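You operate a simulated robot arm through the tools that you are given. There is no shell and no other tool.

Carry out the task below with a simulated robot arm. There is one attempt and no reset: what you move stays moved.

JOB
Run the mixer empty into the white tub.
Fine: stand the tub under the chute first; when the pan is bare, shut the green bolt and switch off. Where these are worked on the way, their far stop is far enough and under half their travel is too little: green bolt.
Where things are to end (x, y in the base frame): white tub within 3 cm of [82, -32].
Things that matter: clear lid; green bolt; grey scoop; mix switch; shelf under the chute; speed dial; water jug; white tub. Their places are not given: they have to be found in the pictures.

The check looks at the end state, three seconds after you hand in, the way a careful person would. Anything else that was tipped, shoved, dropped, spilled or broken makes it a failure.

ROBOT AND FRAMES
A 7-joint arm with a fingered hand, fixed in place. Base frame: the origin is on the floor under the middle of its stand, x ahead of it, y to its left, z up. Lengths are in cm, angles in rad, forces in N, time in s.
With the tool pointing down near the work surface it reaches from about 10 to 92 cm from the base axis. Its first joint turns from -2.007 to 2.007 rad. Payload 5 kg.
Tool frame: the origin (TCP) lies between the finger pads and is the grasp point; the fingertips stand 3.2 cm ahead of it; z points along the fingers, y is the line along which they close. The gripper opens to 16 cm; its body begins 8.9 cm behind the TCP. The gripper is a hand of 4 fingers: y runs from the thumb to the fingers, the wrist lies at [0, 0, -26.7] in the tool frame.
Orientation is told as [roll, pitch, yaw] about the base's x, y, z axes, in that order, counted from this pose: with the fingers straight down and closing along the base's y, the tool's x points along the base's -x, its y along +y and its z along -z.

CONTROLS
- The arm moves only by the tool apply_moves. Its arguments are lists of equal length, an entry for each row: "slide": the shift along the base's x, y, z in cm, a list of three; "dr": the turn, a rotation vector about the base's x, y, z in rad, a list of three. In form: {"slide": [[x, y, z], ...], "dr": [[wx, wy, wz], ...]}. A call has 1 to 20 rows; each row shifts and turns the commanded pose from where the row before left it. A row lasts 0.2 s, in which the tool goes at most 5 cm and 0.15 rad; a call with a longer step from one row to the next is refused whole. Where a pose cannot be reached the arm comes as near as it can. A force on the tool above 40 N (or 10 N above the force at the start of the call, whichever is more), or a blocked arm, ends the call early, and 0.2 s more pass. In this call time passes only in rows, and 0.2 s behind the last. The reply holds the time, the measured pose of the TCP, the force on the tool along the base axes, the opening and the grip force, in the units named above and with some noise, with the torque about the TCP (base axes, N m) and any sound that the robot's microphone picked up, and new pictures: "show" is both (left out), scene, wrist or none.
- Cameras (640 x 400 px; columns grow to the right, rows downward): "scene" is fixed at [4.99, 65.1, 134.19]; the picture's right is [-0.81, -0.59, 0.00], its down [-0.32, 0.43, -0.84] and it looks along [0.50, -0.68, -0.54] (base axes); focal length 342 px, centre (320, 200). "wrist" rides on the gripper at [8, -0.4, -11.4] in the tool frame; the picture's right is [0.05, 1.00, 0.00], its down [-0.82, 0.04, -0.58] and it looks along [-0.58, 0.03, 0.82] (tool axes); focal length 265 px, centre (320, 200).
- move_column(by): slides the trunk up (or, below 0, down) by that many cm; the arm rides with it, the base frame stays. It gives what a move gives, with no picture.
- finger_targets(finger1, finger2, finger3, thumb_bend): sets how far each is bent, from 0 (flat) to 1 (curled in); at 0.3 the hand is open as for a grip, at 0.7 the pads meet at the TCP. One left out holds its place. A second passes; each finger stops where it meets its share of the squeeze, and holds until it gets a number again. It is the only way to open and close the hand. It gives what a move gives, with no picture; readings hold the bend of each and the force on the fingers (four entries, about 0 where the hand has none), thumb and palm.
- pixel_to_xyz(camera, pixels): there is no depth. For up to 12 entries [column, row, z] of the newest picture of that camera ("zoom" is the newest enlarged one), the place [x, y] in the base frame at which the ray of that pixel passes the height z, good to about 0.2 cm. No time passes.
- close_up(camera, box): a new picture of the part [left, top, right, bottom] of that camera's present view, enlarged. No time passes.
- job_done(): hands the job in; it is judged then, once.

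Open the gripper and draw the arm clear of the work before you hand the job in, unless the task says otherwise.

The tools are called after "Request:" as a command line: name --argument value ..., lists and objects as JSON in quotes. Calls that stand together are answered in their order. apply_moves: Moves the arm, as the interface text tells. Its arguments: {"type":"object","properties":{"slide":{"type":"array"},"dr":{"type":"array"},"show":{"type":"string","enum":["both","scene","wrist","none"]}},"required":["slide","dr"]} The other tools are called the same way: move_column (by) moves the trunk up or down; finger_targets (finger1, finger2, finger3, thumb_bend) moves the fingers one by one; pixel_to_xyz (camera, pixels) gives the place at which the rays of pixels pass given heights; close_up (camera, box) takes an enlarged picture of a part of a camera's view; job_done () hands the job in.

At the start:

```text
clock: 0.0
tcp_pos: [71.7, -16.93, 91.99]
orientation: [-0.001, 0.0, 0.001]
force: [-0.6, 0.3, 0.1]
ft_torque: [0.02, 0.03, -0.01]
width: 16.0
finger_force: 0.0
shape: jaw
bend: [0.3, 0.3, 0.3, 0.3]
finger forces: [0.1, 0.0, 0.0, 0.0, 0.0, 0.0]
trunk travel left (down, up): [-32.5, 66.5]
```

scene: 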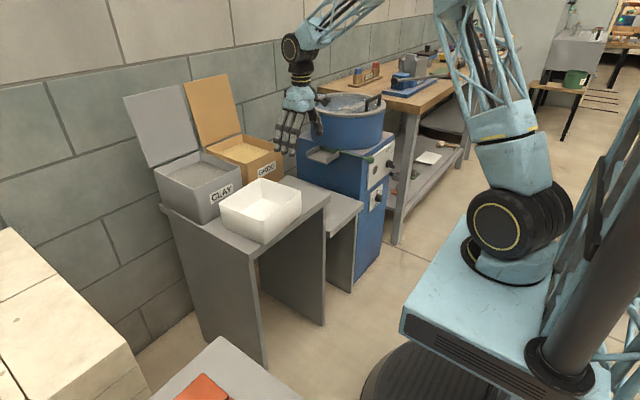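
wrist: 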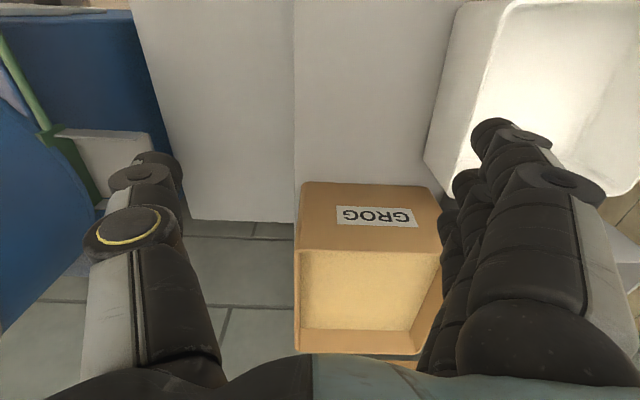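

The scene picture shows a white tub around (260,210), a blue mixer around (345,130) and a shelf beside it around (340,220). I take enlarged views to find the details.

Request:
close_up --camera "scene" --box '[270, 70, 430, 170]'

Request:
close_up --camera "scene" --box '[270, 120, 430, 300]'

Request:
close_up --camera "scene" --box '[120, 70, 340, 270]'

Request:
close_up --camera "wrist" --box '[0, 0, 320, 200]'

```text
4.00 times, centred on (350, 120) of scene
```

zoom: 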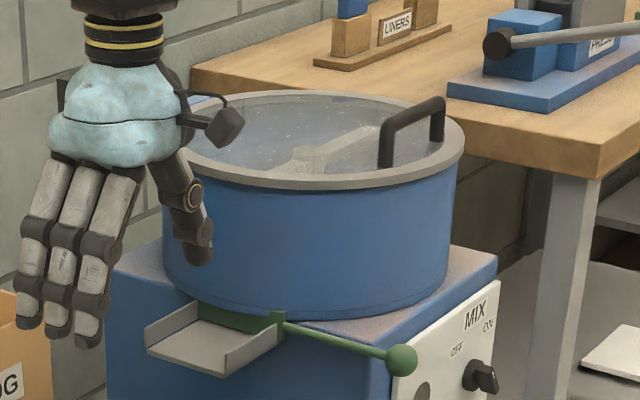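

```text
2.22 times, centred on (350, 210) of scene
```

zoom: 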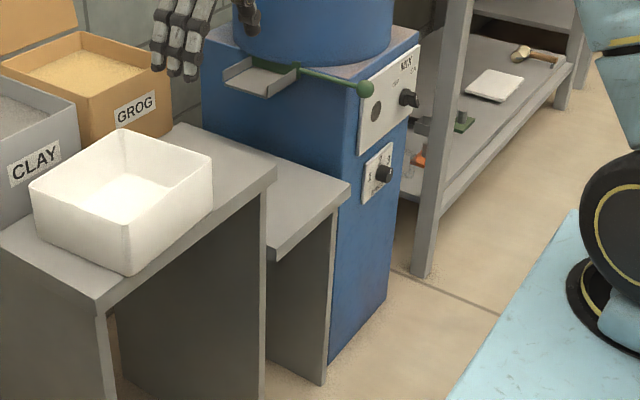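

```text
2.00 times, centred on (230, 170) of scene
```

zoom: 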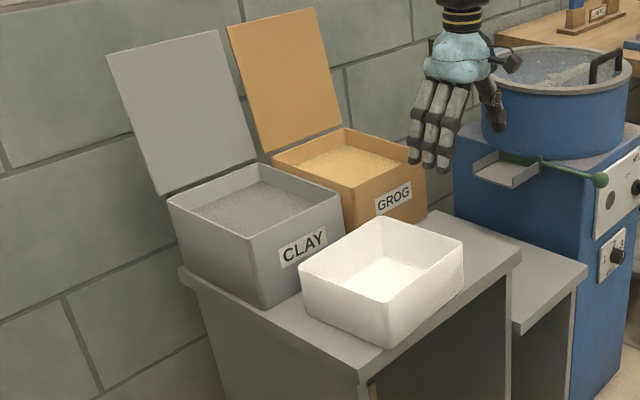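

```text
2.00 times, centred on (160, 100) of wrist
```

zoom: 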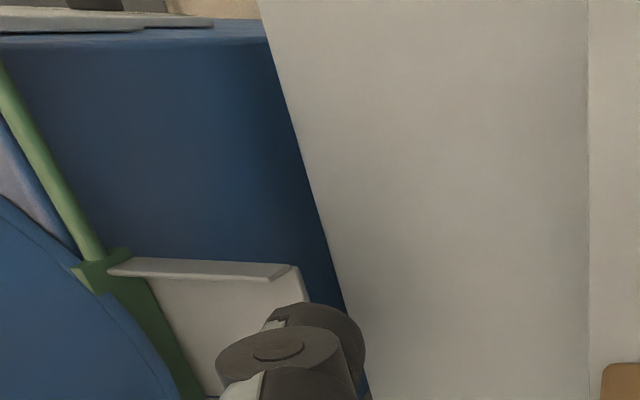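

The mixer has a chute with a green bolt ending in a ball at (370,160), and a MIX switch near (388,165). I zoom in on the panel and the speed dial.

Request:
close_up --camera "scene" --box '[350, 130, 414, 170]'

Request:
close_up --camera "scene" --box '[350, 175, 414, 215]'

Request:
close_up --camera "scene" --box '[310, 86, 390, 136]'

Request:
close_up --camera "scene" --box '[296, 130, 384, 185]'

Request:
close_up --camera "scene" --box '[380, 20, 540, 120]'

Request:
close_up --camera "scene" --box '[380, 120, 500, 195]'

```text
10.00 times, centred on (382, 150) of scene
```

zoom: 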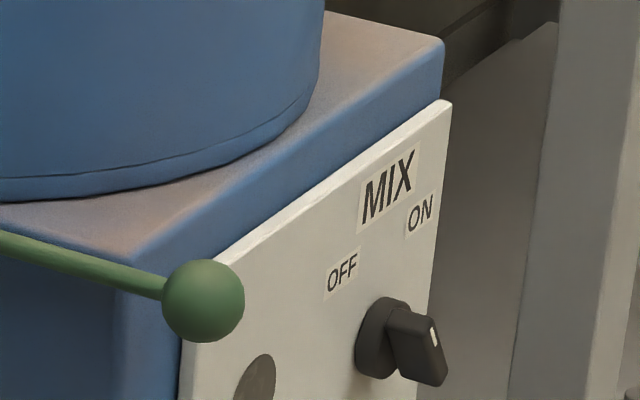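

```text
10.00 times, centred on (382, 195) of scene
```

zoom: 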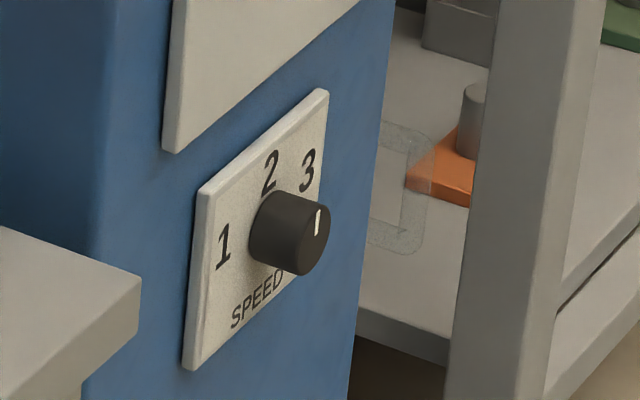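

```text
8.00 times, centred on (350, 111) of scene
```

zoom: 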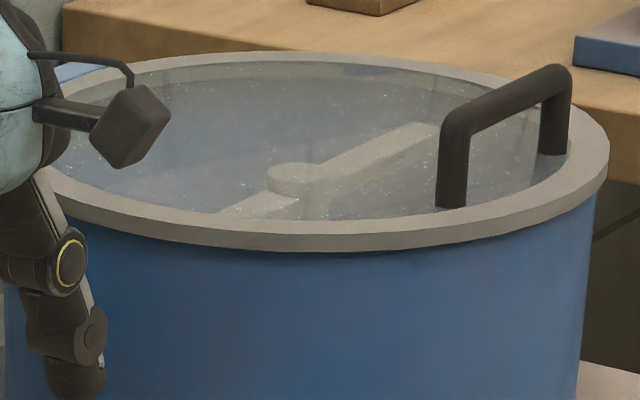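

```text
7.27 times, centred on (340, 158) of scene
```

zoom: 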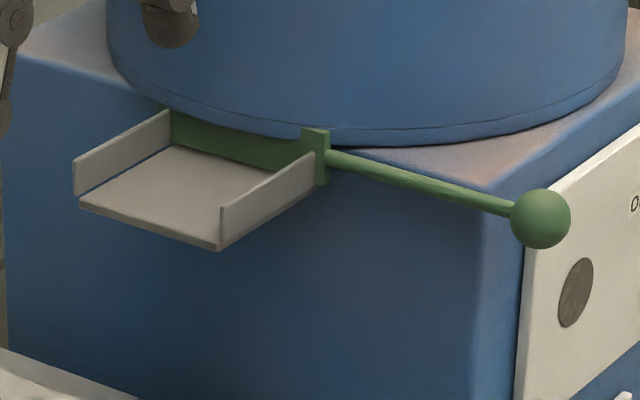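

```text
4.00 times, centred on (460, 70) of scene
```

zoom: 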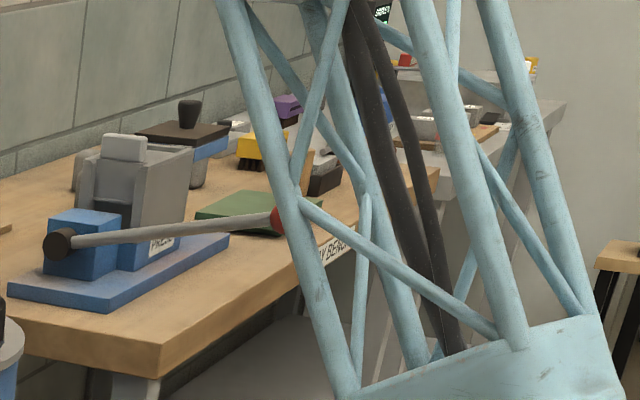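

```text
5.33 times, centred on (440, 158) of scene
```

zoom: 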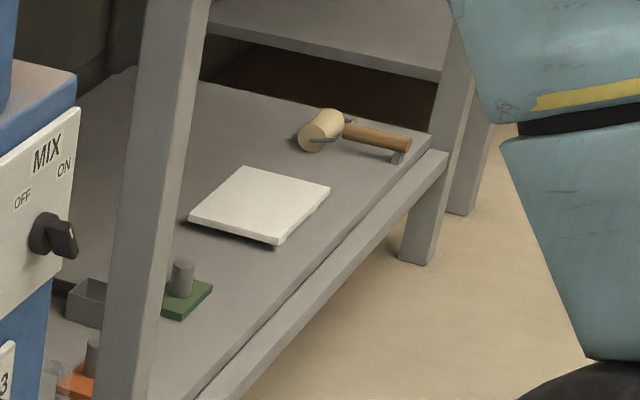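

The MIX switch seems to point at ON and the dial near 3; I need heights, so I compare rays from both cameras for the grog bin's bottom front corner and the tub and chute corners.

Request:
pixel_to_xyz --camera "scene" --pixels '[[283, 177.5, 50], [283, 177.5, 60], [283, 177.5, 70], [283, 177.5, 80], [309, 155, 60], [309, 155, 70], [309, 155, 80], [309, 155, 90], [370, 160, 70], [370, 160, 80], [370, 160, 90]]'

Request:
pixel_to_xyz --camera "wrist" --pixels '[[303, 183, 50], [303, 183, 60], [303, 183, 70], [303, 183, 80], [148, 133, 60], [148, 133, 70], [148, 133, 80], [148, 133, 90]]'

Request:
close_up --camera "wrist" --box '[400, 0, 640, 150]'

```text
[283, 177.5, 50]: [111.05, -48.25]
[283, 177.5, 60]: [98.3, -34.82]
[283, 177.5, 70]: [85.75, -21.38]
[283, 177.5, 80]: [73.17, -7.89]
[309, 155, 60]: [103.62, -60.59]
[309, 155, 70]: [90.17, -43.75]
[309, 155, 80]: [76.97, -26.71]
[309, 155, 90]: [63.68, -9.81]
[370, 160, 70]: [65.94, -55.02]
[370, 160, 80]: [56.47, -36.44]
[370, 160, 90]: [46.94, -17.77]
```

```text
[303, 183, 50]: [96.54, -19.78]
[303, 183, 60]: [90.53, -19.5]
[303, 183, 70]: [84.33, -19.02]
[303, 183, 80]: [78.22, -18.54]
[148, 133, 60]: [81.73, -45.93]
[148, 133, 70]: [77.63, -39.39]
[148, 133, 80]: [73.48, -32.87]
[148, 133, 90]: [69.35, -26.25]
```

```text
2.67 times, centred on (520, 75) of wrist
```

zoom: 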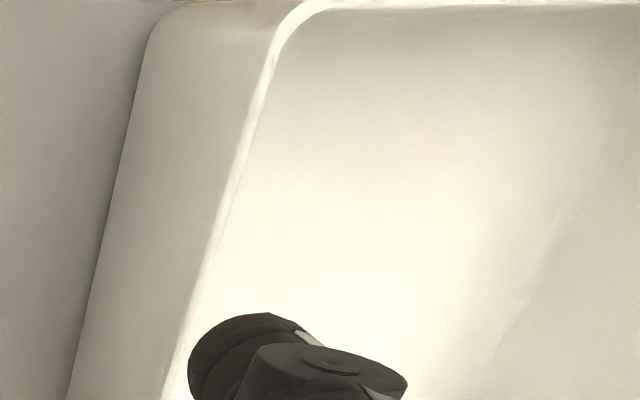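

The grog bin's front bottom corner triangulates to about (83,-19,72), which is the table height. Next I triangulate the chute lip's near corner, the tub corners and the table and shelf edges.

Request:
pixel_to_xyz --camera "scene" --pixels '[[326.5, 159.1, 70], [326.5, 159.1, 80], [326.5, 159.1, 90], [307, 158.7, 80], [307, 158.7, 75], [370, 160, 82], [388, 165, 70], [388, 165, 80], [376, 199, 60], [376, 199, 70]]'

Request:
pixel_to_xyz --camera "wrist" --pixels '[[149, 135, 70], [149, 135, 80], [149, 135, 90], [56, 133, 80], [56, 133, 85], [293, 10, 60], [293, 10, 70], [293, 10, 72], [135, 20, 60], [190, 215, 50], [190, 215, 60]]'

Request:
close_up --camera "scene" --box '[200, 160, 328, 240]'

Request:
close_up --camera "scene" --box '[260, 170, 388, 250]'

```text
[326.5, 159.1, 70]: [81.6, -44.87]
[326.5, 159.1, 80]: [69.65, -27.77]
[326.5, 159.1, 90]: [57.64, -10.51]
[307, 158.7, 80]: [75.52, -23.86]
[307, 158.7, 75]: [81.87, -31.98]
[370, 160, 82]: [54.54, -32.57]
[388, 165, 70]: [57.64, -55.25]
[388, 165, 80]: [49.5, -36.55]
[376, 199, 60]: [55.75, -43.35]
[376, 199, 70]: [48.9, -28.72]
```

```text
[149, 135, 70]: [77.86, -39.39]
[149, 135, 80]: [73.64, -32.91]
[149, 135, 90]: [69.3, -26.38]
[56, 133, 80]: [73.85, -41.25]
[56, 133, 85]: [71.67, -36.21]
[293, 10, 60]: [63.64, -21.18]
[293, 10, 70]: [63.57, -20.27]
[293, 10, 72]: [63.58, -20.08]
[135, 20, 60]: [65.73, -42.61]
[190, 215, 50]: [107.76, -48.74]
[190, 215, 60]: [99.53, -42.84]
```

```text
5.00 times, centred on (264, 200) of scene
```

zoom: 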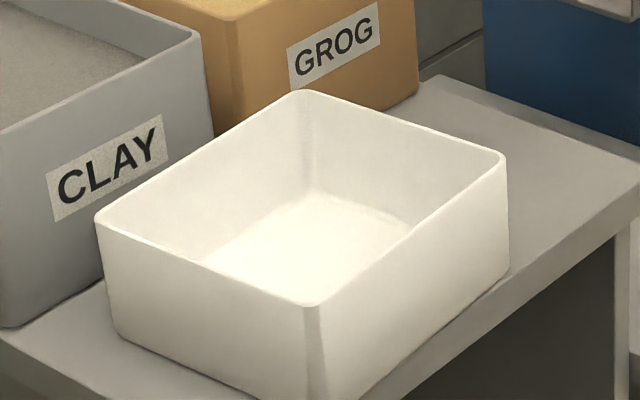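

```text
5.00 times, centred on (324, 210) of scene
```

zoom: 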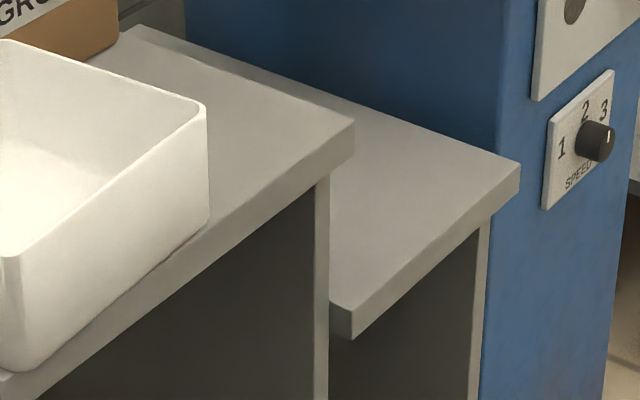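

The chute's near tip triangulates to about (75.5,-36,75). Now I compute tub corners at several heights from the scene view to get size and pose.

Request:
pixel_to_xyz --camera "scene" --pixels '[[301.6, 213.5, 72], [263.6, 240, 72], [223, 227, 72], [301, 191, 80], [301, 191, 82], [263.6, 220.6, 80], [263.6, 220.6, 82], [219.4, 203, 80], [219.4, 203, 82], [261, 178.4, 80], [261, 178.4, 82]]'

Request:
pixel_to_xyz --camera "wrist" --pixels '[[510, 5, 80], [510, 5, 82], [465, 140, 80], [465, 140, 82], [430, 140, 72], [456, 10, 72]]'

Request:
pixel_to_xyz --camera "scene" --pixels '[[331, 195, 72], [330, 202, 70], [364, 202.6, 50], [364, 202.6, 55], [364, 202.6, 60], [364, 202.6, 65], [328, 233, 55], [328, 233, 60]]'

```text
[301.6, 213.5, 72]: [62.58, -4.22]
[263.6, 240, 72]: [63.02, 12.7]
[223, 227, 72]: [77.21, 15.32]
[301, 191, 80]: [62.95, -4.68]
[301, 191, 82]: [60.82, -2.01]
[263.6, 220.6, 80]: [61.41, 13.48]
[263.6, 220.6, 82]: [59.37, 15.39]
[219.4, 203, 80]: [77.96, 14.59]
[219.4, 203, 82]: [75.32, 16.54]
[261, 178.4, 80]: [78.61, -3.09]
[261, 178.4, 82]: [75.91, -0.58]
```

```text
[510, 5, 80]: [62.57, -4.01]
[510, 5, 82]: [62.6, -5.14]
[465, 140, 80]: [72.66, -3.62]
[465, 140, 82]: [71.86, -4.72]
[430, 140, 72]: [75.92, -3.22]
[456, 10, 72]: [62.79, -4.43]
```

```text
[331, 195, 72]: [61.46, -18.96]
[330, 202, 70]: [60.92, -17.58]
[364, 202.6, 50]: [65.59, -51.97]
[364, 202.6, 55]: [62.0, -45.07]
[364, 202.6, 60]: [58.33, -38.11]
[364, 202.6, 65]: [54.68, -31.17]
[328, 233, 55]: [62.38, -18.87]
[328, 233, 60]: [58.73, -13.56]
```

The tub (about 16 x 18 cm, rim z≈80, on a table at z≈72) is centred near (70,5). The shelf under the chute is at about z=55 with its front edge near x=62. I raise the hand and draw it back to get a clear view of the mixer and hear any sound.

Request:
apply_moves --slide '[[0, 0, 4], [0, 0, 4], [-4, 0, 0], [-4, 0, 0], [-4, 0, 0], [-4, 0, 0], [-4, 0, 0], [-2, -4, 0], [0, -4, 0], [0, -4, 0]]' --dr '[[0, 0, 0], [0, 0, 0], [0, 0, 0], [0, 0, 0], [0, 0, 0], [0, 0, 0], [0, 0, 0], [0, 0, 0], [0, 0, 0], [0, 0, 0]]' --show "both"

```text
clock: 2.2
tcp_pos: [49.7, -29.06, 99.99]
orientation: [0.0, 0.001, 0.0]
force: [-0.4, 0.6, 0.4]
ft_torque: [0.0, 0.01, 0.01]
width: 15.99
finger_force: 0.0
shape: jaw
bend: [0.3, 0.3, 0.3, 0.3]
finger forces: [0.1, 0.0, 0.0, 0.1, 0.1, 0.0]
trunk travel left (down, up): [-32.5, 66.5]
```

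scene: 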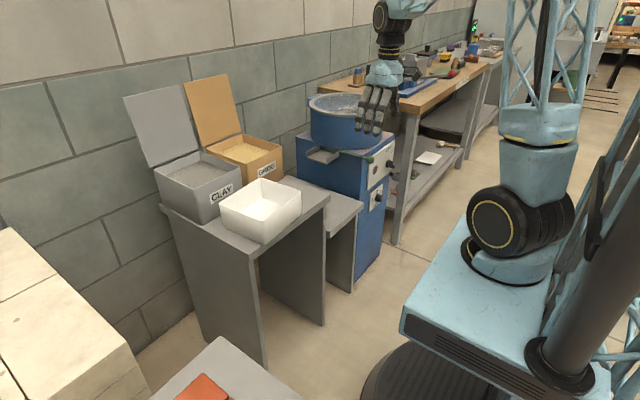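
wrist: 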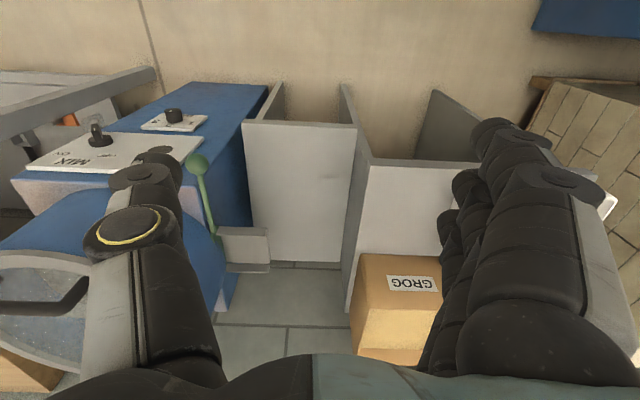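

There is no sound, so the mixer is not running yet. Wrist view shows ball at (197,165), switch at (97,138), shelf at (300,190); I zoom in on these.

Request:
close_up --camera "wrist" --box '[20, 80, 276, 240]'

Request:
close_up --camera "wrist" --box '[30, 90, 190, 190]'

Request:
close_up --camera "wrist" --box '[180, 70, 440, 330]'

Request:
close_up --camera "scene" --box '[300, 85, 396, 145]'

```text
2.50 times, centred on (148, 160) of wrist
```

zoom: 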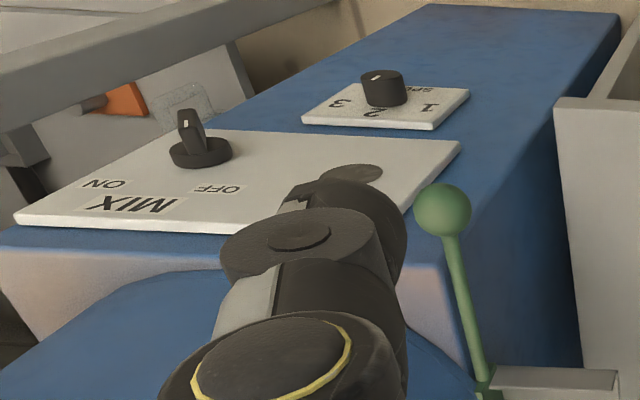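

```text
4.00 times, centred on (110, 140) of wrist
```

zoom: 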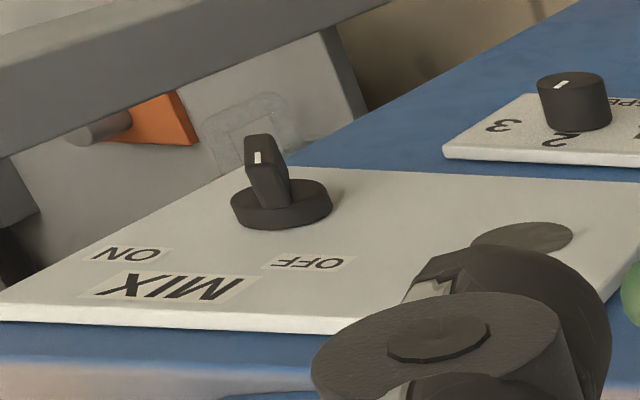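

```text
1.54 times, centred on (310, 200) of wrist
```

zoom: 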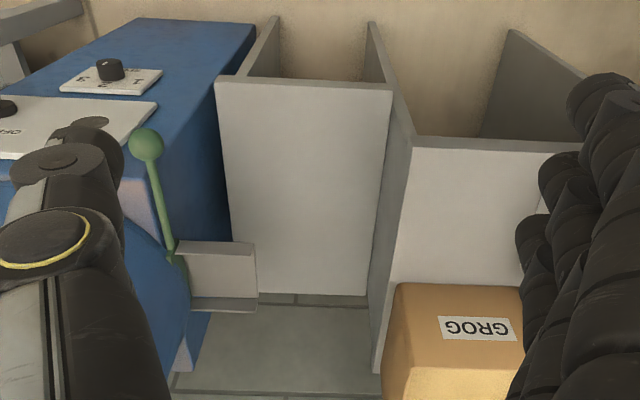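

```text
6.67 times, centred on (348, 115) of scene
```

zoom: 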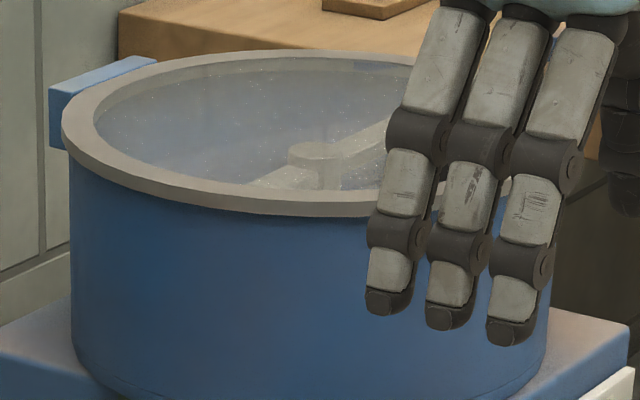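

The switch's state is ambiguous from here, so I zoom strongly on it and on the dial from the scene camera.

Request:
close_up --camera "scene" --box '[372, 142, 404, 172]'

Request:
close_up --camera "wrist" --box '[70, 110, 134, 160]'

Request:
close_up --camera "scene" --box '[364, 183, 396, 213]'

```text
13.33 times, centred on (388, 157) of scene
```

zoom: 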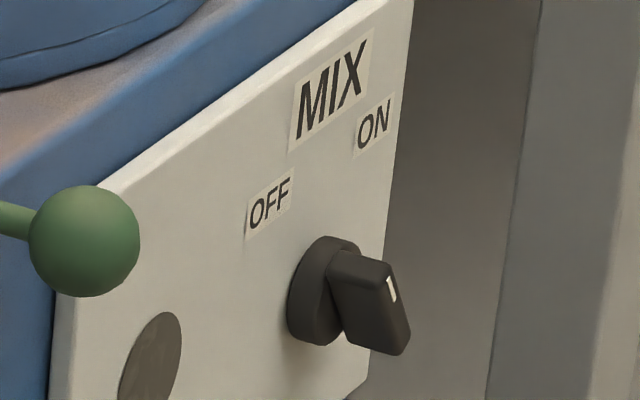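

```text
8.00 times, centred on (102, 135) of wrist
```

zoom: 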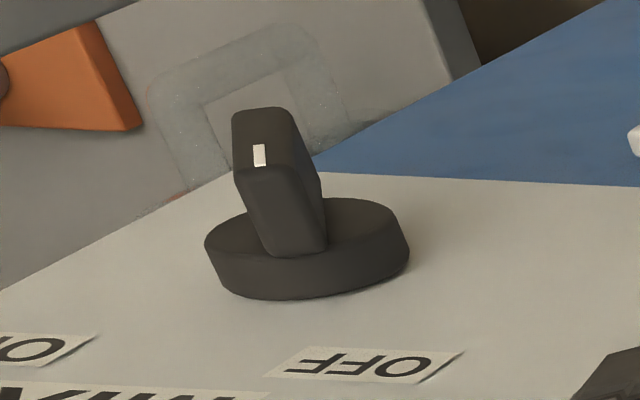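

```text
13.33 times, centred on (380, 198) of scene
```

zoom: 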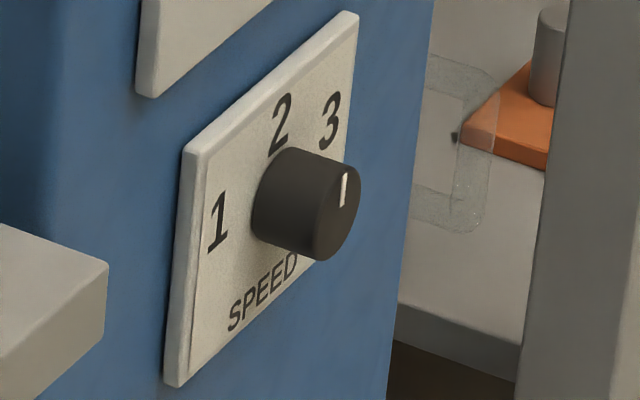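

The switch bar leans toward OFF (label at upper-left of it), so the mixer is off. I triangulate the ball, switch, shelf and table edges using both cameras' new views.

Request:
pixel_to_xyz --camera "wrist" --pixels '[[196.8, 164.4, 70], [196.8, 164.4, 80], [100.4, 138.1, 60], [100.4, 138.1, 70], [100.4, 138.1, 80], [243.1, 122.1, 50], [243.1, 122.1, 55], [243.1, 122.1, 60], [356.8, 127.3, 55], [369.7, 166.2, 72], [341, 261, 55], [341, 261, 60]]'

Request:
pixel_to_xyz --camera "scene" --pixels '[[370.3, 160, 75], [370.3, 160, 80], [388.4, 163.75, 60], [388.4, 163.75, 70], [388.4, 163.75, 80], [364, 202.6, 56], [331, 195, 71], [331, 195, 73]]'

Request:
pixel_to_xyz --camera "wrist" --pixels '[[223, 227, 75], [223, 227, 70], [267, 227, 75], [269, 267, 73], [226, 270, 73], [166, 122, 60], [166, 122, 55]]'

```text
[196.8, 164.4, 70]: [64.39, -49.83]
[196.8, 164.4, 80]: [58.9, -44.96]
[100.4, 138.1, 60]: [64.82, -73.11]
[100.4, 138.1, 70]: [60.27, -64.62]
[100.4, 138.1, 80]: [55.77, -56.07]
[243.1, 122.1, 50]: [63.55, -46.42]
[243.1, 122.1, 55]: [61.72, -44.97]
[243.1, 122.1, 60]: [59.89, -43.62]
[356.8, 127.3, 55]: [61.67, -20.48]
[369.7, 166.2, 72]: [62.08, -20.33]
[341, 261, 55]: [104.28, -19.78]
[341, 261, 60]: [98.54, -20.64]
```

```text
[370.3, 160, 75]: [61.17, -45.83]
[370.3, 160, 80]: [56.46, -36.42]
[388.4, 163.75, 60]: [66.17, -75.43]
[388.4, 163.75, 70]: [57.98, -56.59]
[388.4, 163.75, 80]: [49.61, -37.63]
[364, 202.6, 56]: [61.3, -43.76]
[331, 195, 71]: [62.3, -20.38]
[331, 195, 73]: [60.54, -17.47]
```

```text
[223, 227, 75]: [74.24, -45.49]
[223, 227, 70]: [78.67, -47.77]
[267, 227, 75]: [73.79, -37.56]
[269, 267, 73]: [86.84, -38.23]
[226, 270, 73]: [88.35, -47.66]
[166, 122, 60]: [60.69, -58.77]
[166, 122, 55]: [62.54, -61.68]
```

Results: ball ≈ (62.2,-47.9,74), switch ≈ (64,-71,62), shelf top z≈55 spanning y -45..-20.4 with front edge x≈61.7, table top z≈72. I now turn the hand a quarter turn (closing along x) and go above the tub's front wall.

Request:
apply_moves --slide '[[1.1, 3.1, 0], [1.1, 3.1, 0], [1.1, 3.1, 0], [1.1, 3.1, 0], [1.1, 3.1, 0], [1.1, 3.1, 0], [1.1, 3.1, 0], [1.1, 3.1, 0], [1.1, 3.1, 0], [1.1, 3.1, 0], [1.1, 3.1, 0]]' --dr '[[0, 0, -0.1428], [0, 0, -0.1428], [0, 0, -0.1428], [0, 0, -0.1428], [0, 0, -0.1428], [0, 0, -0.1428], [0, 0, -0.1428], [0, 0, -0.1428], [0, 0, -0.1428], [0, 0, -0.1428], [0, 0, -0.1428]]' --show "both"

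```text
clock: 4.6
tcp_pos: [61.91, 5.26, 99.93]
orientation: [0.0, 0.0, -1.573]
force: [-0.6, 1.3, 0.2]
ft_torque: [0.02, 0.0, 0.01]
width: 15.98
finger_force: 0.0
shape: jaw
bend: [0.3, 0.3, 0.3, 0.3]
finger forces: [0.1, 0.0, 0.0, 0.0, 0.0, 0.1]
trunk travel left (down, up): [-32.5, 66.5]
```

scene: 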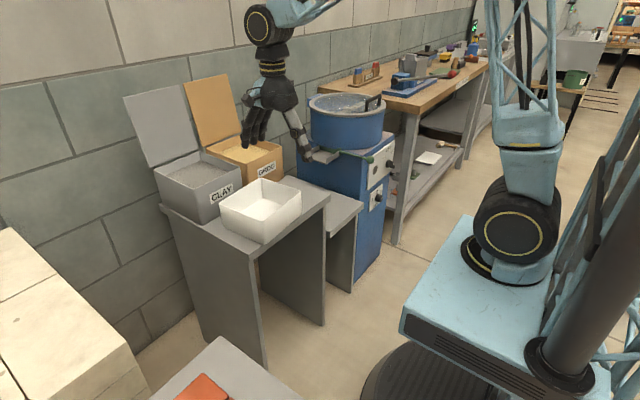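
wrist: 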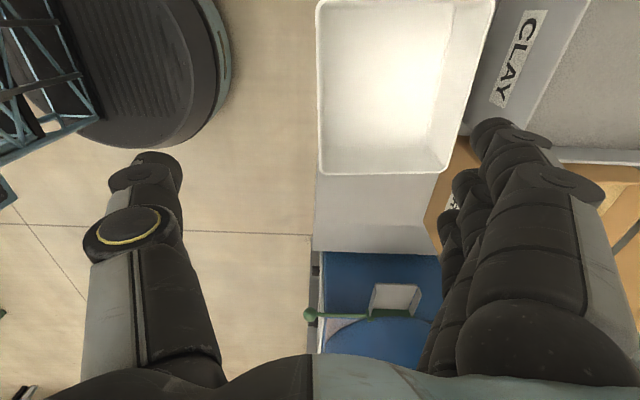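

The tub is in full view; I zoom in to measure its rim corners precisely.

Request:
close_up --camera "wrist" --box '[280, 0, 536, 200]'

Request:
pixel_to_xyz --camera "wrist" --pixels '[[318, 171, 80], [448, 171, 80], [317, 10, 80], [490, 10, 80], [318, 100, 80], [465, 100, 80], [313, 251, 72], [437, 252, 72], [436, 174, 72]]'

```text
2.00 times, centred on (408, 100) of wrist
```

zoom: 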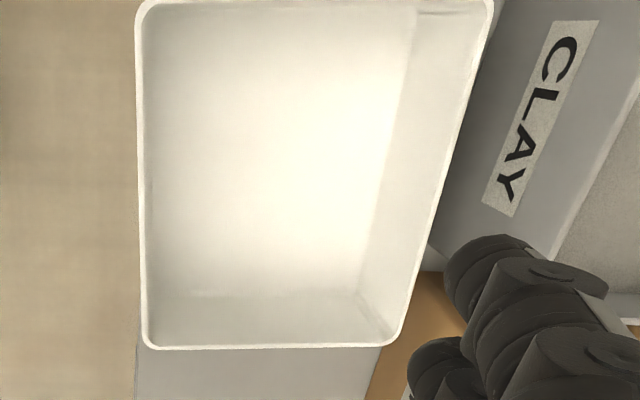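

```text
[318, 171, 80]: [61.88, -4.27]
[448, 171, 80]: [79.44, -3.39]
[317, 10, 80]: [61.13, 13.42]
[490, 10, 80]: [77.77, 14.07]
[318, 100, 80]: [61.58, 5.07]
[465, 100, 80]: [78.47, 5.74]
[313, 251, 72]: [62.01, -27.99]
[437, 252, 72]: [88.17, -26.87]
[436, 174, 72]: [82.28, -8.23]
```

The tub's front rim runs from about (61.9,-4.3) to (61.1,13.4), turned about +0.045 rad. I align the hand to it and lower part way over the front wall at y≈5.

Request:
apply_moves --slide '[[0, 0, -3], [0, 0, -3], [0, 0, -3], [0, 0, -3], [0, -0.2, -2]]' --dr '[[0, 0, 0.045], [0, 0, 0], [0, 0, 0], [0, 0, 0], [0, 0, 0]]' --show "both"

```text
clock: 5.8
tcp_pos: [61.77, 4.83, 85.95]
orientation: [0.0, 0.001, -1.527]
force: [0.1, 1.3, -0.5]
ft_torque: [0.01, -0.04, 0.0]
width: 15.98
finger_force: 0.1
shape: jaw
bend: [0.3, 0.3, 0.3, 0.3]
finger forces: [0.1, 0.1, 0.1, 0.0, 0.0, 0.0]
trunk travel left (down, up): [-32.5, 66.5]
```

scene: 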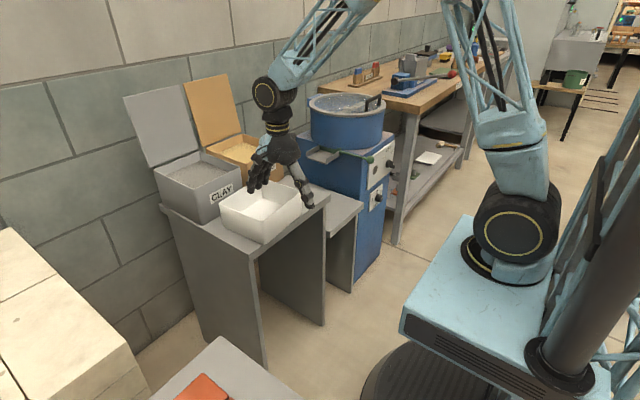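
wrist: 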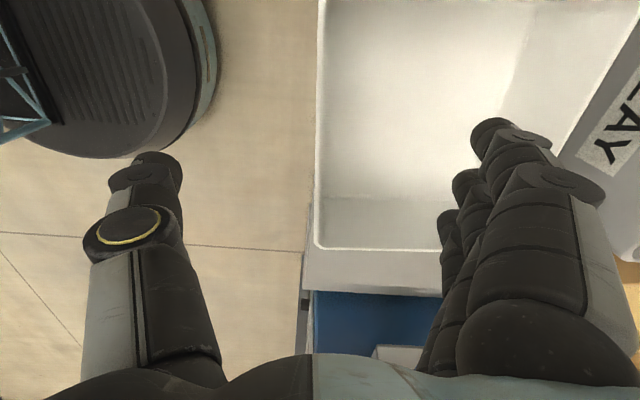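

The front wall lies at column ~318, between thumb and fingers. I check its x at the rim height before going lower.

Request:
pixel_to_xyz --camera "wrist" --pixels '[[318, 245, 80], [320, 120, 80], [322, 20, 80], [440, 290, 80], [318, 120, 79], [326, 120, 79]]'

Request:
close_up --camera "wrist" --box '[280, 0, 460, 300]'

Request:
close_up --camera "scene" --box '[210, 130, 338, 250]'

```text
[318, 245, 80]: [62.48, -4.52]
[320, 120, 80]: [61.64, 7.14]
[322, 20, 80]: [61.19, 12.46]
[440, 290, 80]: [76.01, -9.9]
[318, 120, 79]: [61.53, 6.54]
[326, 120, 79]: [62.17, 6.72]
```

```text
1.33 times, centred on (370, 150) of wrist
```

zoom: 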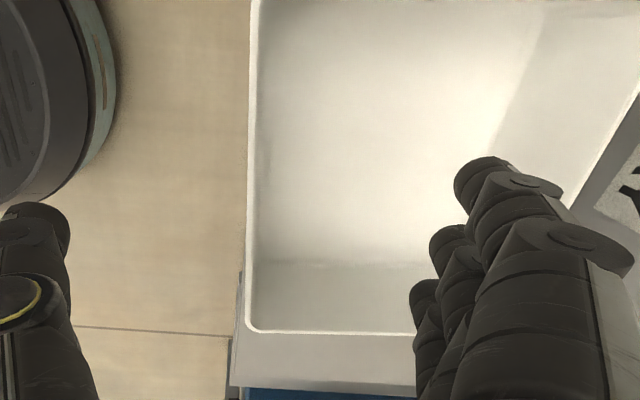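

```text
3.33 times, centred on (274, 190) of scene
```

zoom: 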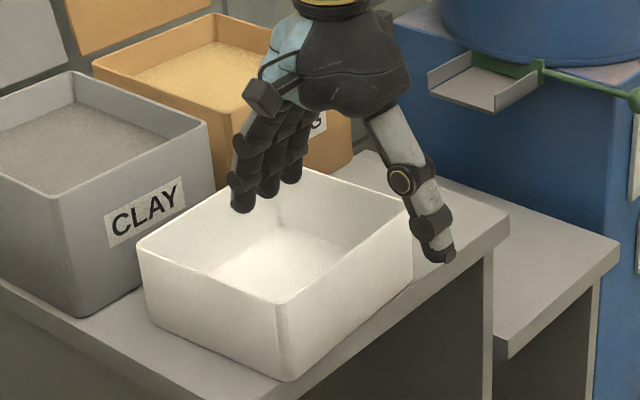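

Wall centre is at x≈61.9, TCP at 61.8: well aligned. I lower 8 cm so that the pads take the wall about 2 cm under the rim.

Request:
apply_moves --slide '[[0.1, 0, -2.1], [0, 0, -2.1], [0, 0, -2.1], [0, 0, -1.9]]' --dr '[[0, 0, 0], [0, 0, 0], [0, 0, 0], [0, 0, 0]]' --show "both"

```text
clock: 6.8
tcp_pos: [61.81, 4.94, 77.77]
orientation: [0.0, -0.001, -1.526]
force: [-0.4, -0.6, 1.1]
ft_torque: [0.0, 0.01, -0.02]
width: 16.0
finger_force: 0.0
shape: jaw
bend: [0.3, 0.3, 0.3, 0.3]
finger forces: [0.0, 0.1, 0.0, 0.0, 0.0, 0.0]
trunk travel left (down, up): [-32.5, 66.5]
```

scene: 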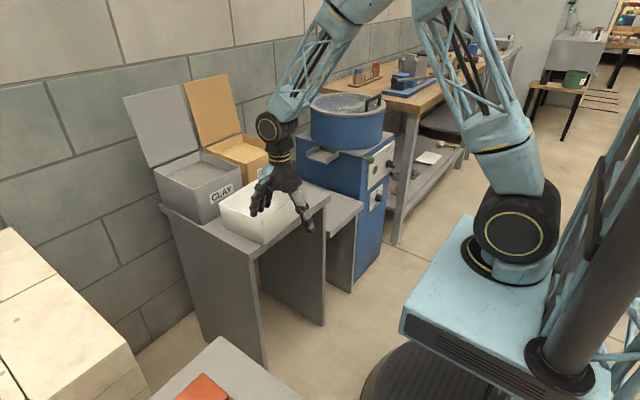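
wrist: 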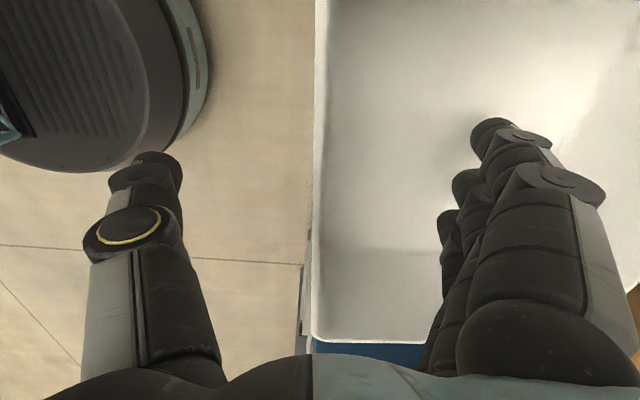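

No contact yet; fingers are inside the tub and thumb outside. I close the hand on the wall.

Request:
finger_targets --finger1 0.75 --finger2 0.75 --finger3 0.75 --thumb_bend 0.75

```text
clock: 7.8
tcp_pos: [61.83, 4.88, 77.78]
orientation: [0.0, 0.002, -1.526]
force: [0.2, -0.4, -0.2]
ft_torque: [-0.01, 0.01, 0.02]
width: 2.22
finger_force: 14.5
shape: fingers
bend: [0.73, 0.73, 0.73, 0.71]
finger forces: [4.5, 4.8, 5.2, 0.0, 14.9, 0.1]
trunk travel left (down, up): [-32.5, 66.5]
```

The wall is pinched (about 14.5 N, fingers 4.5–5.2 N, thumb 14.9 N). I lift it a few centimetres and look.

Request:
apply_moves --slide '[[0, 0, 1], [0, 0, 1.5], [0, 0, 2], [0, 0, 2]]' --dr '[[0, 0, 0], [0, 0, 0], [0, 0, 0], [0, 0, 0]]' --show "both"

```text
clock: 8.8
tcp_pos: [61.85, 4.88, 84.45]
orientation: [0.001, -0.001, -1.525]
force: [-0.7, -0.4, -2.8]
ft_torque: [0.05, 0.25, 0.0]
width: 2.34
finger_force: 20.9
shape: fingers
bend: [0.73, 0.73, 0.73, 0.72]
finger forces: [7.0, 7.3, 7.3, 0.0, 20.4, 0.0]
trunk travel left (down, up): [-32.5, 66.5]
```

scene: 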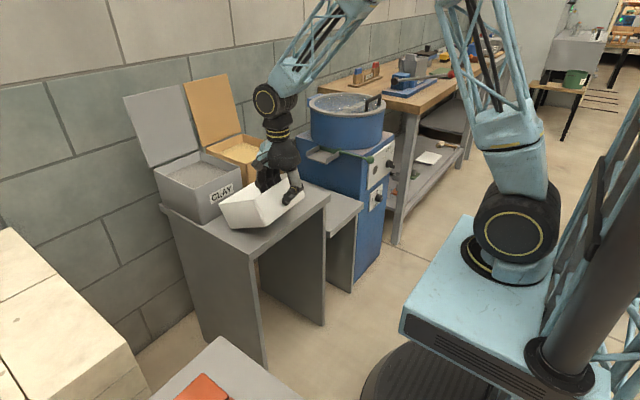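
wrist: 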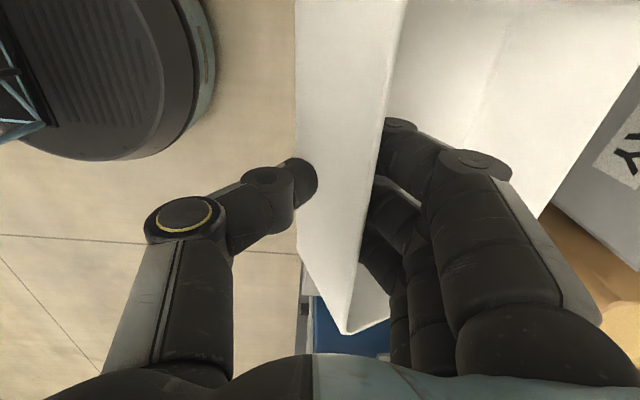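

The tub is held but its far side droops; I zoom to see how much before levelling it by tilting the hand.

Request:
close_up --camera "scene" --box '[200, 130, 328, 240]'

Request:
close_up --camera "wrist" --box '[260, 0, 640, 360]'

```text
3.64 times, centred on (264, 185) of scene
```

zoom: 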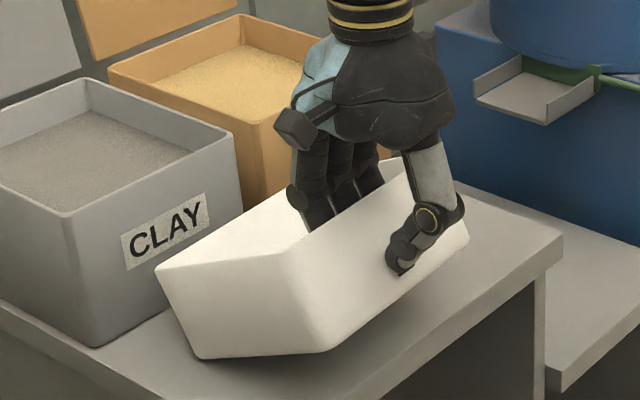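

```text
1.11 times, centred on (450, 180) of wrist
```

zoom: 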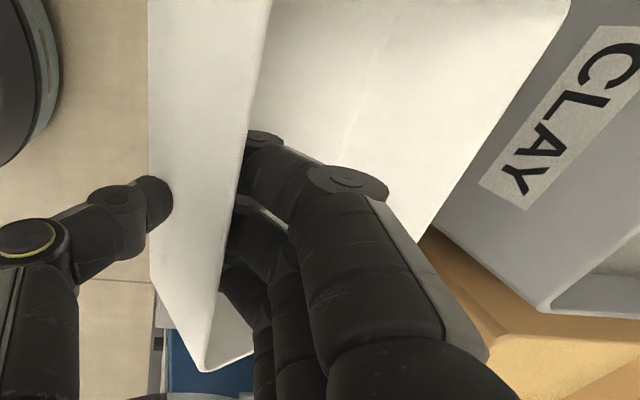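

The far bottom edge is still on the table: a one-wall pinch droops, so I will instead grip across both walls. I set it back down and, while still holding it, draw it 2.5 cm toward -x to make finger room in front of the bins.

Request:
apply_moves --slide '[[0, 0, -1.7], [0, 0, -2], [0, 0, -1.5], [0, 0, -0.9], [0, 0, -0.5], [-0.6, 0, 0], [-0.7, 0, 0], [-0.7, 0, 0], [-0.5, 0, 0]]' --dr '[[0, 0, 0], [0, 0, 0], [0, 0, 0], [0, 0, 0], [0, 0, 0], [0, 0, 0], [0, 0, 0], [0, 0, 0], [0, 0, 0]]' --show "both"

```text
clock: 10.8
tcp_pos: [59.32, 5.02, 77.68]
orientation: [0.002, 0.0, -1.527]
force: [-0.5, 0.5, -2.6]
ft_torque: [0.05, 0.01, 0.02]
width: 2.24
finger_force: 13.5
shape: fingers
bend: [0.73, 0.73, 0.73, 0.71]
finger forces: [4.7, 4.4, 4.5, 0.0, 14.0, 0.0]
trunk travel left (down, up): [-32.5, 66.5]
```

scene: 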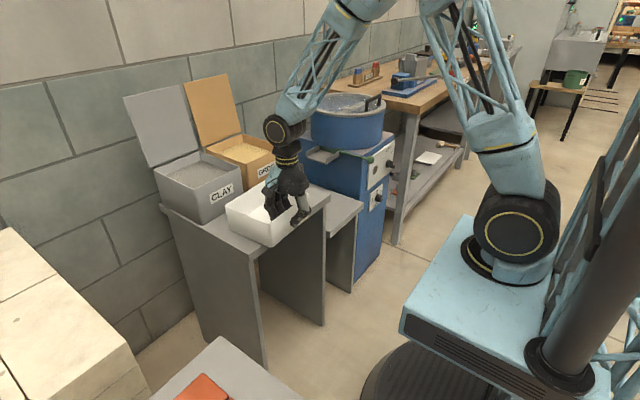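
wrist: 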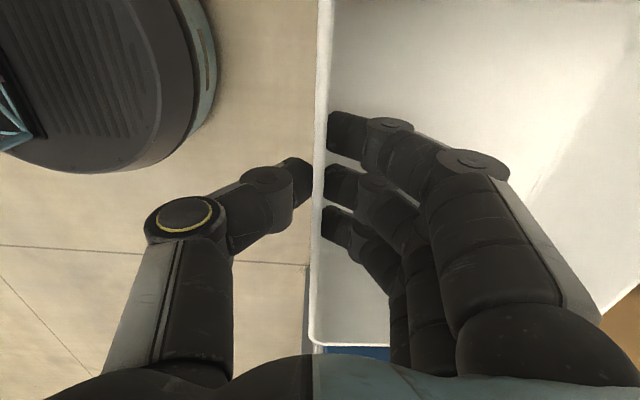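

The tub sits flat again, moved 2.5 cm nearer. I release and rise clear.

Request:
finger_targets --finger1 0.3 --finger2 0.3 --finger3 0.3 --thumb_bend 0.3

Request:
apply_moves --slide '[[0, 0, 3], [0, 0, 4], [0, 0, 4], [0, 0, 4], [0, 0, 4]]' --dr '[[0, 0, 0], [0, 0, 0], [0, 0, 0], [0, 0, 0], [0, 0, 0]]' --show "both"

Request:
finger_targets --finger1 0.2 --finger2 0.2 --finger3 0.2 --thumb_bend 0.2

```text
clock: 11.8
tcp_pos: [59.27, 4.89, 77.78]
orientation: [0.0, 0.0, -1.525]
force: [-0.6, 0.0, 0.0]
ft_torque: [-0.01, -0.02, 0.03]
width: 17.0
finger_force: 0.1
shape: fingers
bend: [0.3, 0.3, 0.3, 0.3]
finger forces: [0.1, 0.1, 0.0, 0.0, 0.0, 0.0]
trunk travel left (down, up): [-32.5, 66.5]
```

```text
clock: 13.0
tcp_pos: [59.33, 4.86, 96.7]
orientation: [0.001, 0.001, -1.526]
force: [0.1, 0.4, -0.3]
ft_torque: [0.02, 0.0, 0.01]
width: 17.02
finger_force: 0.0
shape: fingers
bend: [0.3, 0.3, 0.3, 0.3]
finger forces: [0.1, 0.0, 0.0, 0.1, 0.0, 0.0]
trunk travel left (down, up): [-32.5, 66.5]
```

scene: 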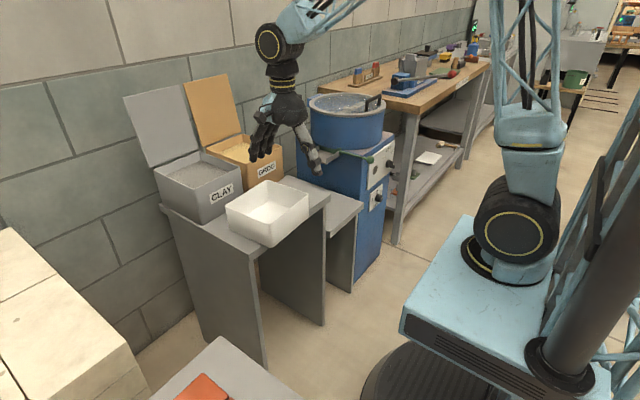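
wrist: 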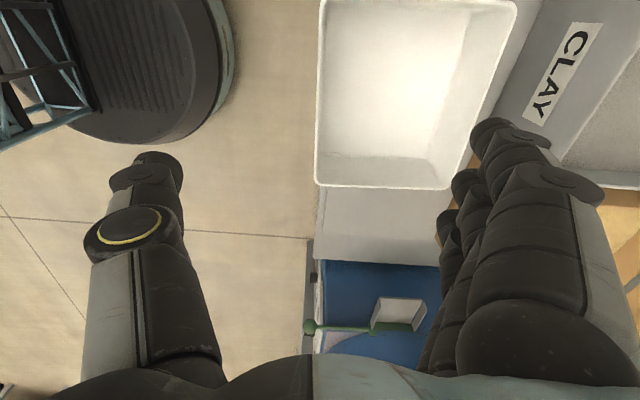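

```text
clock: 14.0
tcp_pos: [59.32, 4.97, 96.76]
orientation: [0.0, 0.002, -1.526]
force: [0.8, 0.3, 1.0]
ft_torque: [-0.02, -0.01, 0.0]
width: 19.35
finger_force: 0.1
shape: fingers
bend: [0.2, 0.2, 0.2, 0.2]
finger forces: [0.0, 0.0, 0.0, 0.0, 0.0, 0.1]
trunk travel left (down, up): [-32.5, 66.5]
```

Opening at bend 0.2 is 19.4 cm, enough to span the tub. I measure the tub's new rim corners and the bins' front.

Request:
apply_moves --slide '[[0, 0, 3]]' --dr '[[0, 0, 0]]' --show "wrist"

Request:
close_up --camera "wrist" --box '[290, 0, 546, 200]'

Request:
close_up --camera "scene" --box '[180, 140, 320, 260]'

```text
clock: 14.4
tcp_pos: [59.41, 4.86, 99.68]
orientation: [-0.001, 0.001, -1.524]
force: [0.5, 0.3, -0.1]
ft_torque: [-0.04, 0.01, 0.03]
width: 19.37
finger_force: 0.0
shape: fingers
bend: [0.2, 0.2, 0.2, 0.2]
finger forces: [0.0, 0.0, 0.0, 0.0, 0.0, 0.0]
trunk travel left (down, up): [-32.5, 66.5]
```

wrist: 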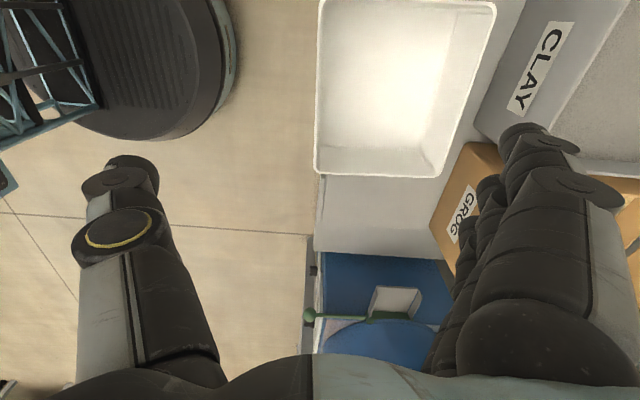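

```text
2.00 times, centred on (418, 100) of wrist
```

zoom: 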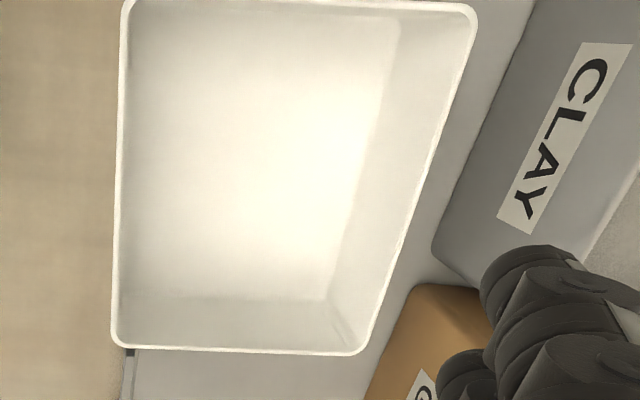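

```text
3.33 times, centred on (250, 200) of scene
```

zoom: 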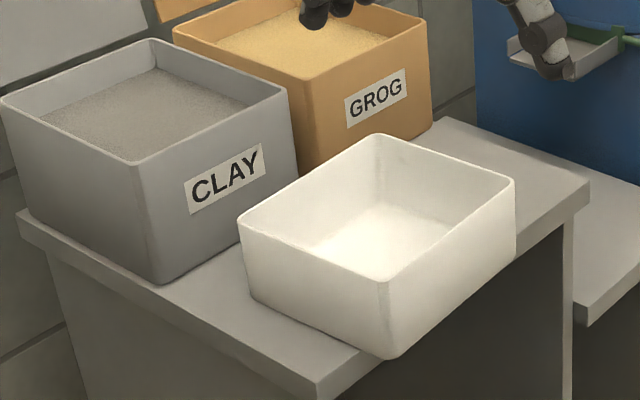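

I project the rim corners at z=80 and also the clay bin's bottom corner.

Request:
pixel_to_xyz --camera "wrist" --pixels '[[314, 172.5, 80], [439, 176, 80], [320.5, 1, 80], [494, 2.5, 80], [473, 123, 72], [465, 143, 72], [525, 0, 72]]'

Request:
pixel_to_xyz --camera "scene" --pixels '[[363.2, 247, 72], [308.4, 193.6, 80], [269, 225.3, 80], [226.3, 207.8, 80], [265.4, 180.5, 80], [201.4, 224.5, 72], [239, 199, 72]]'

```text
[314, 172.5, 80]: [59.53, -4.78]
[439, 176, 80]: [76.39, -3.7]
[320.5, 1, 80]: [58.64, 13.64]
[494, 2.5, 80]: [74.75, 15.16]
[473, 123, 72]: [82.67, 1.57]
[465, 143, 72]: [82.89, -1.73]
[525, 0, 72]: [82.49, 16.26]
```

```text
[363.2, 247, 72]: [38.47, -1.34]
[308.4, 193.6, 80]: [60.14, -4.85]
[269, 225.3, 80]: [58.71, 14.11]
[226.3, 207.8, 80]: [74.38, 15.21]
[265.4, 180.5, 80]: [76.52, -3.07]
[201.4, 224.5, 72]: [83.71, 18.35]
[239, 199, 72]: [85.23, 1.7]
```

Both views agree: tub centre ≈ (67.4,5.2), about 16.4 x 18.6 cm, turned ~+0.065 rad; bins' fronts at x≈83. I centre the hand over it and lower most of the way with fingers opened to span it along x.

Request:
apply_moves --slide '[[2.7, 0.1, 0], [2.7, 0.1, 0], [2.6, 0.1, 0], [0, 0, -3.5], [0, 0, -3.5], [0, 0, -3.5], [0, 0, -2.5]]' --dr '[[0, 0, 0.018], [0, 0, 0], [0, 0, 0], [0, 0, 0], [0, 0, 0], [0, 0, 0], [0, 0, 0]]' --show "both"

Request:
close_up --camera "scene" --box '[180, 110, 340, 260]'

```text
clock: 16.0
tcp_pos: [67.36, 5.11, 86.75]
orientation: [0.0, 0.0, -1.509]
force: [-1.0, -0.2, 0.7]
ft_torque: [0.02, 0.0, 0.03]
width: 19.39
finger_force: 0.0
shape: fingers
bend: [0.2, 0.2, 0.2, 0.2]
finger forces: [0.1, 0.0, 0.1, 0.1, 0.0, 0.0]
trunk travel left (down, up): [-32.5, 66.5]
```

scene: 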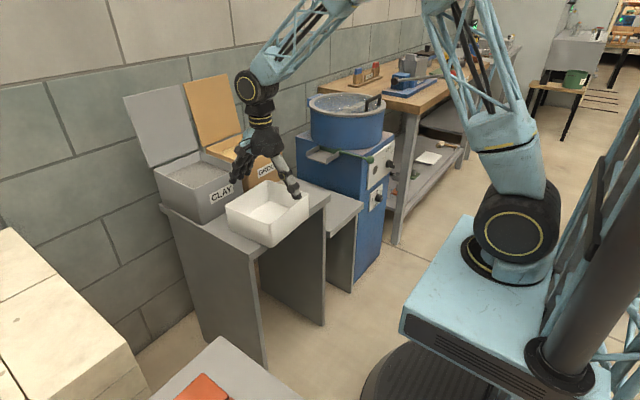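
wrist: 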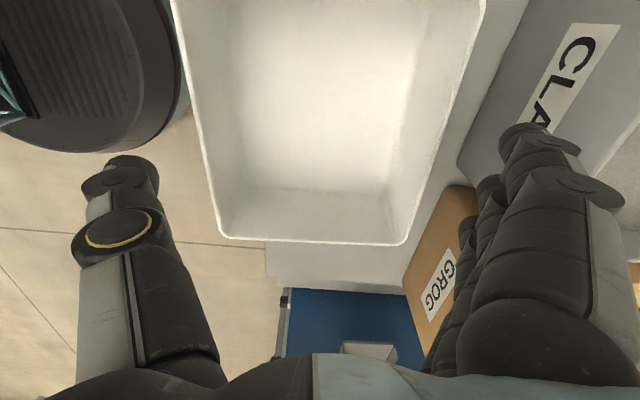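

```text
2.67 times, centred on (260, 185) of scene
```

zoom: 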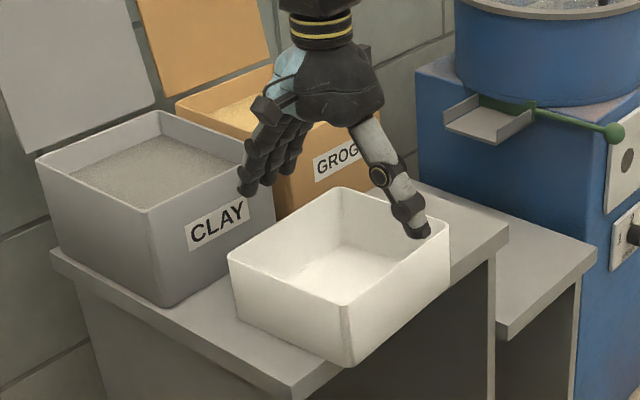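

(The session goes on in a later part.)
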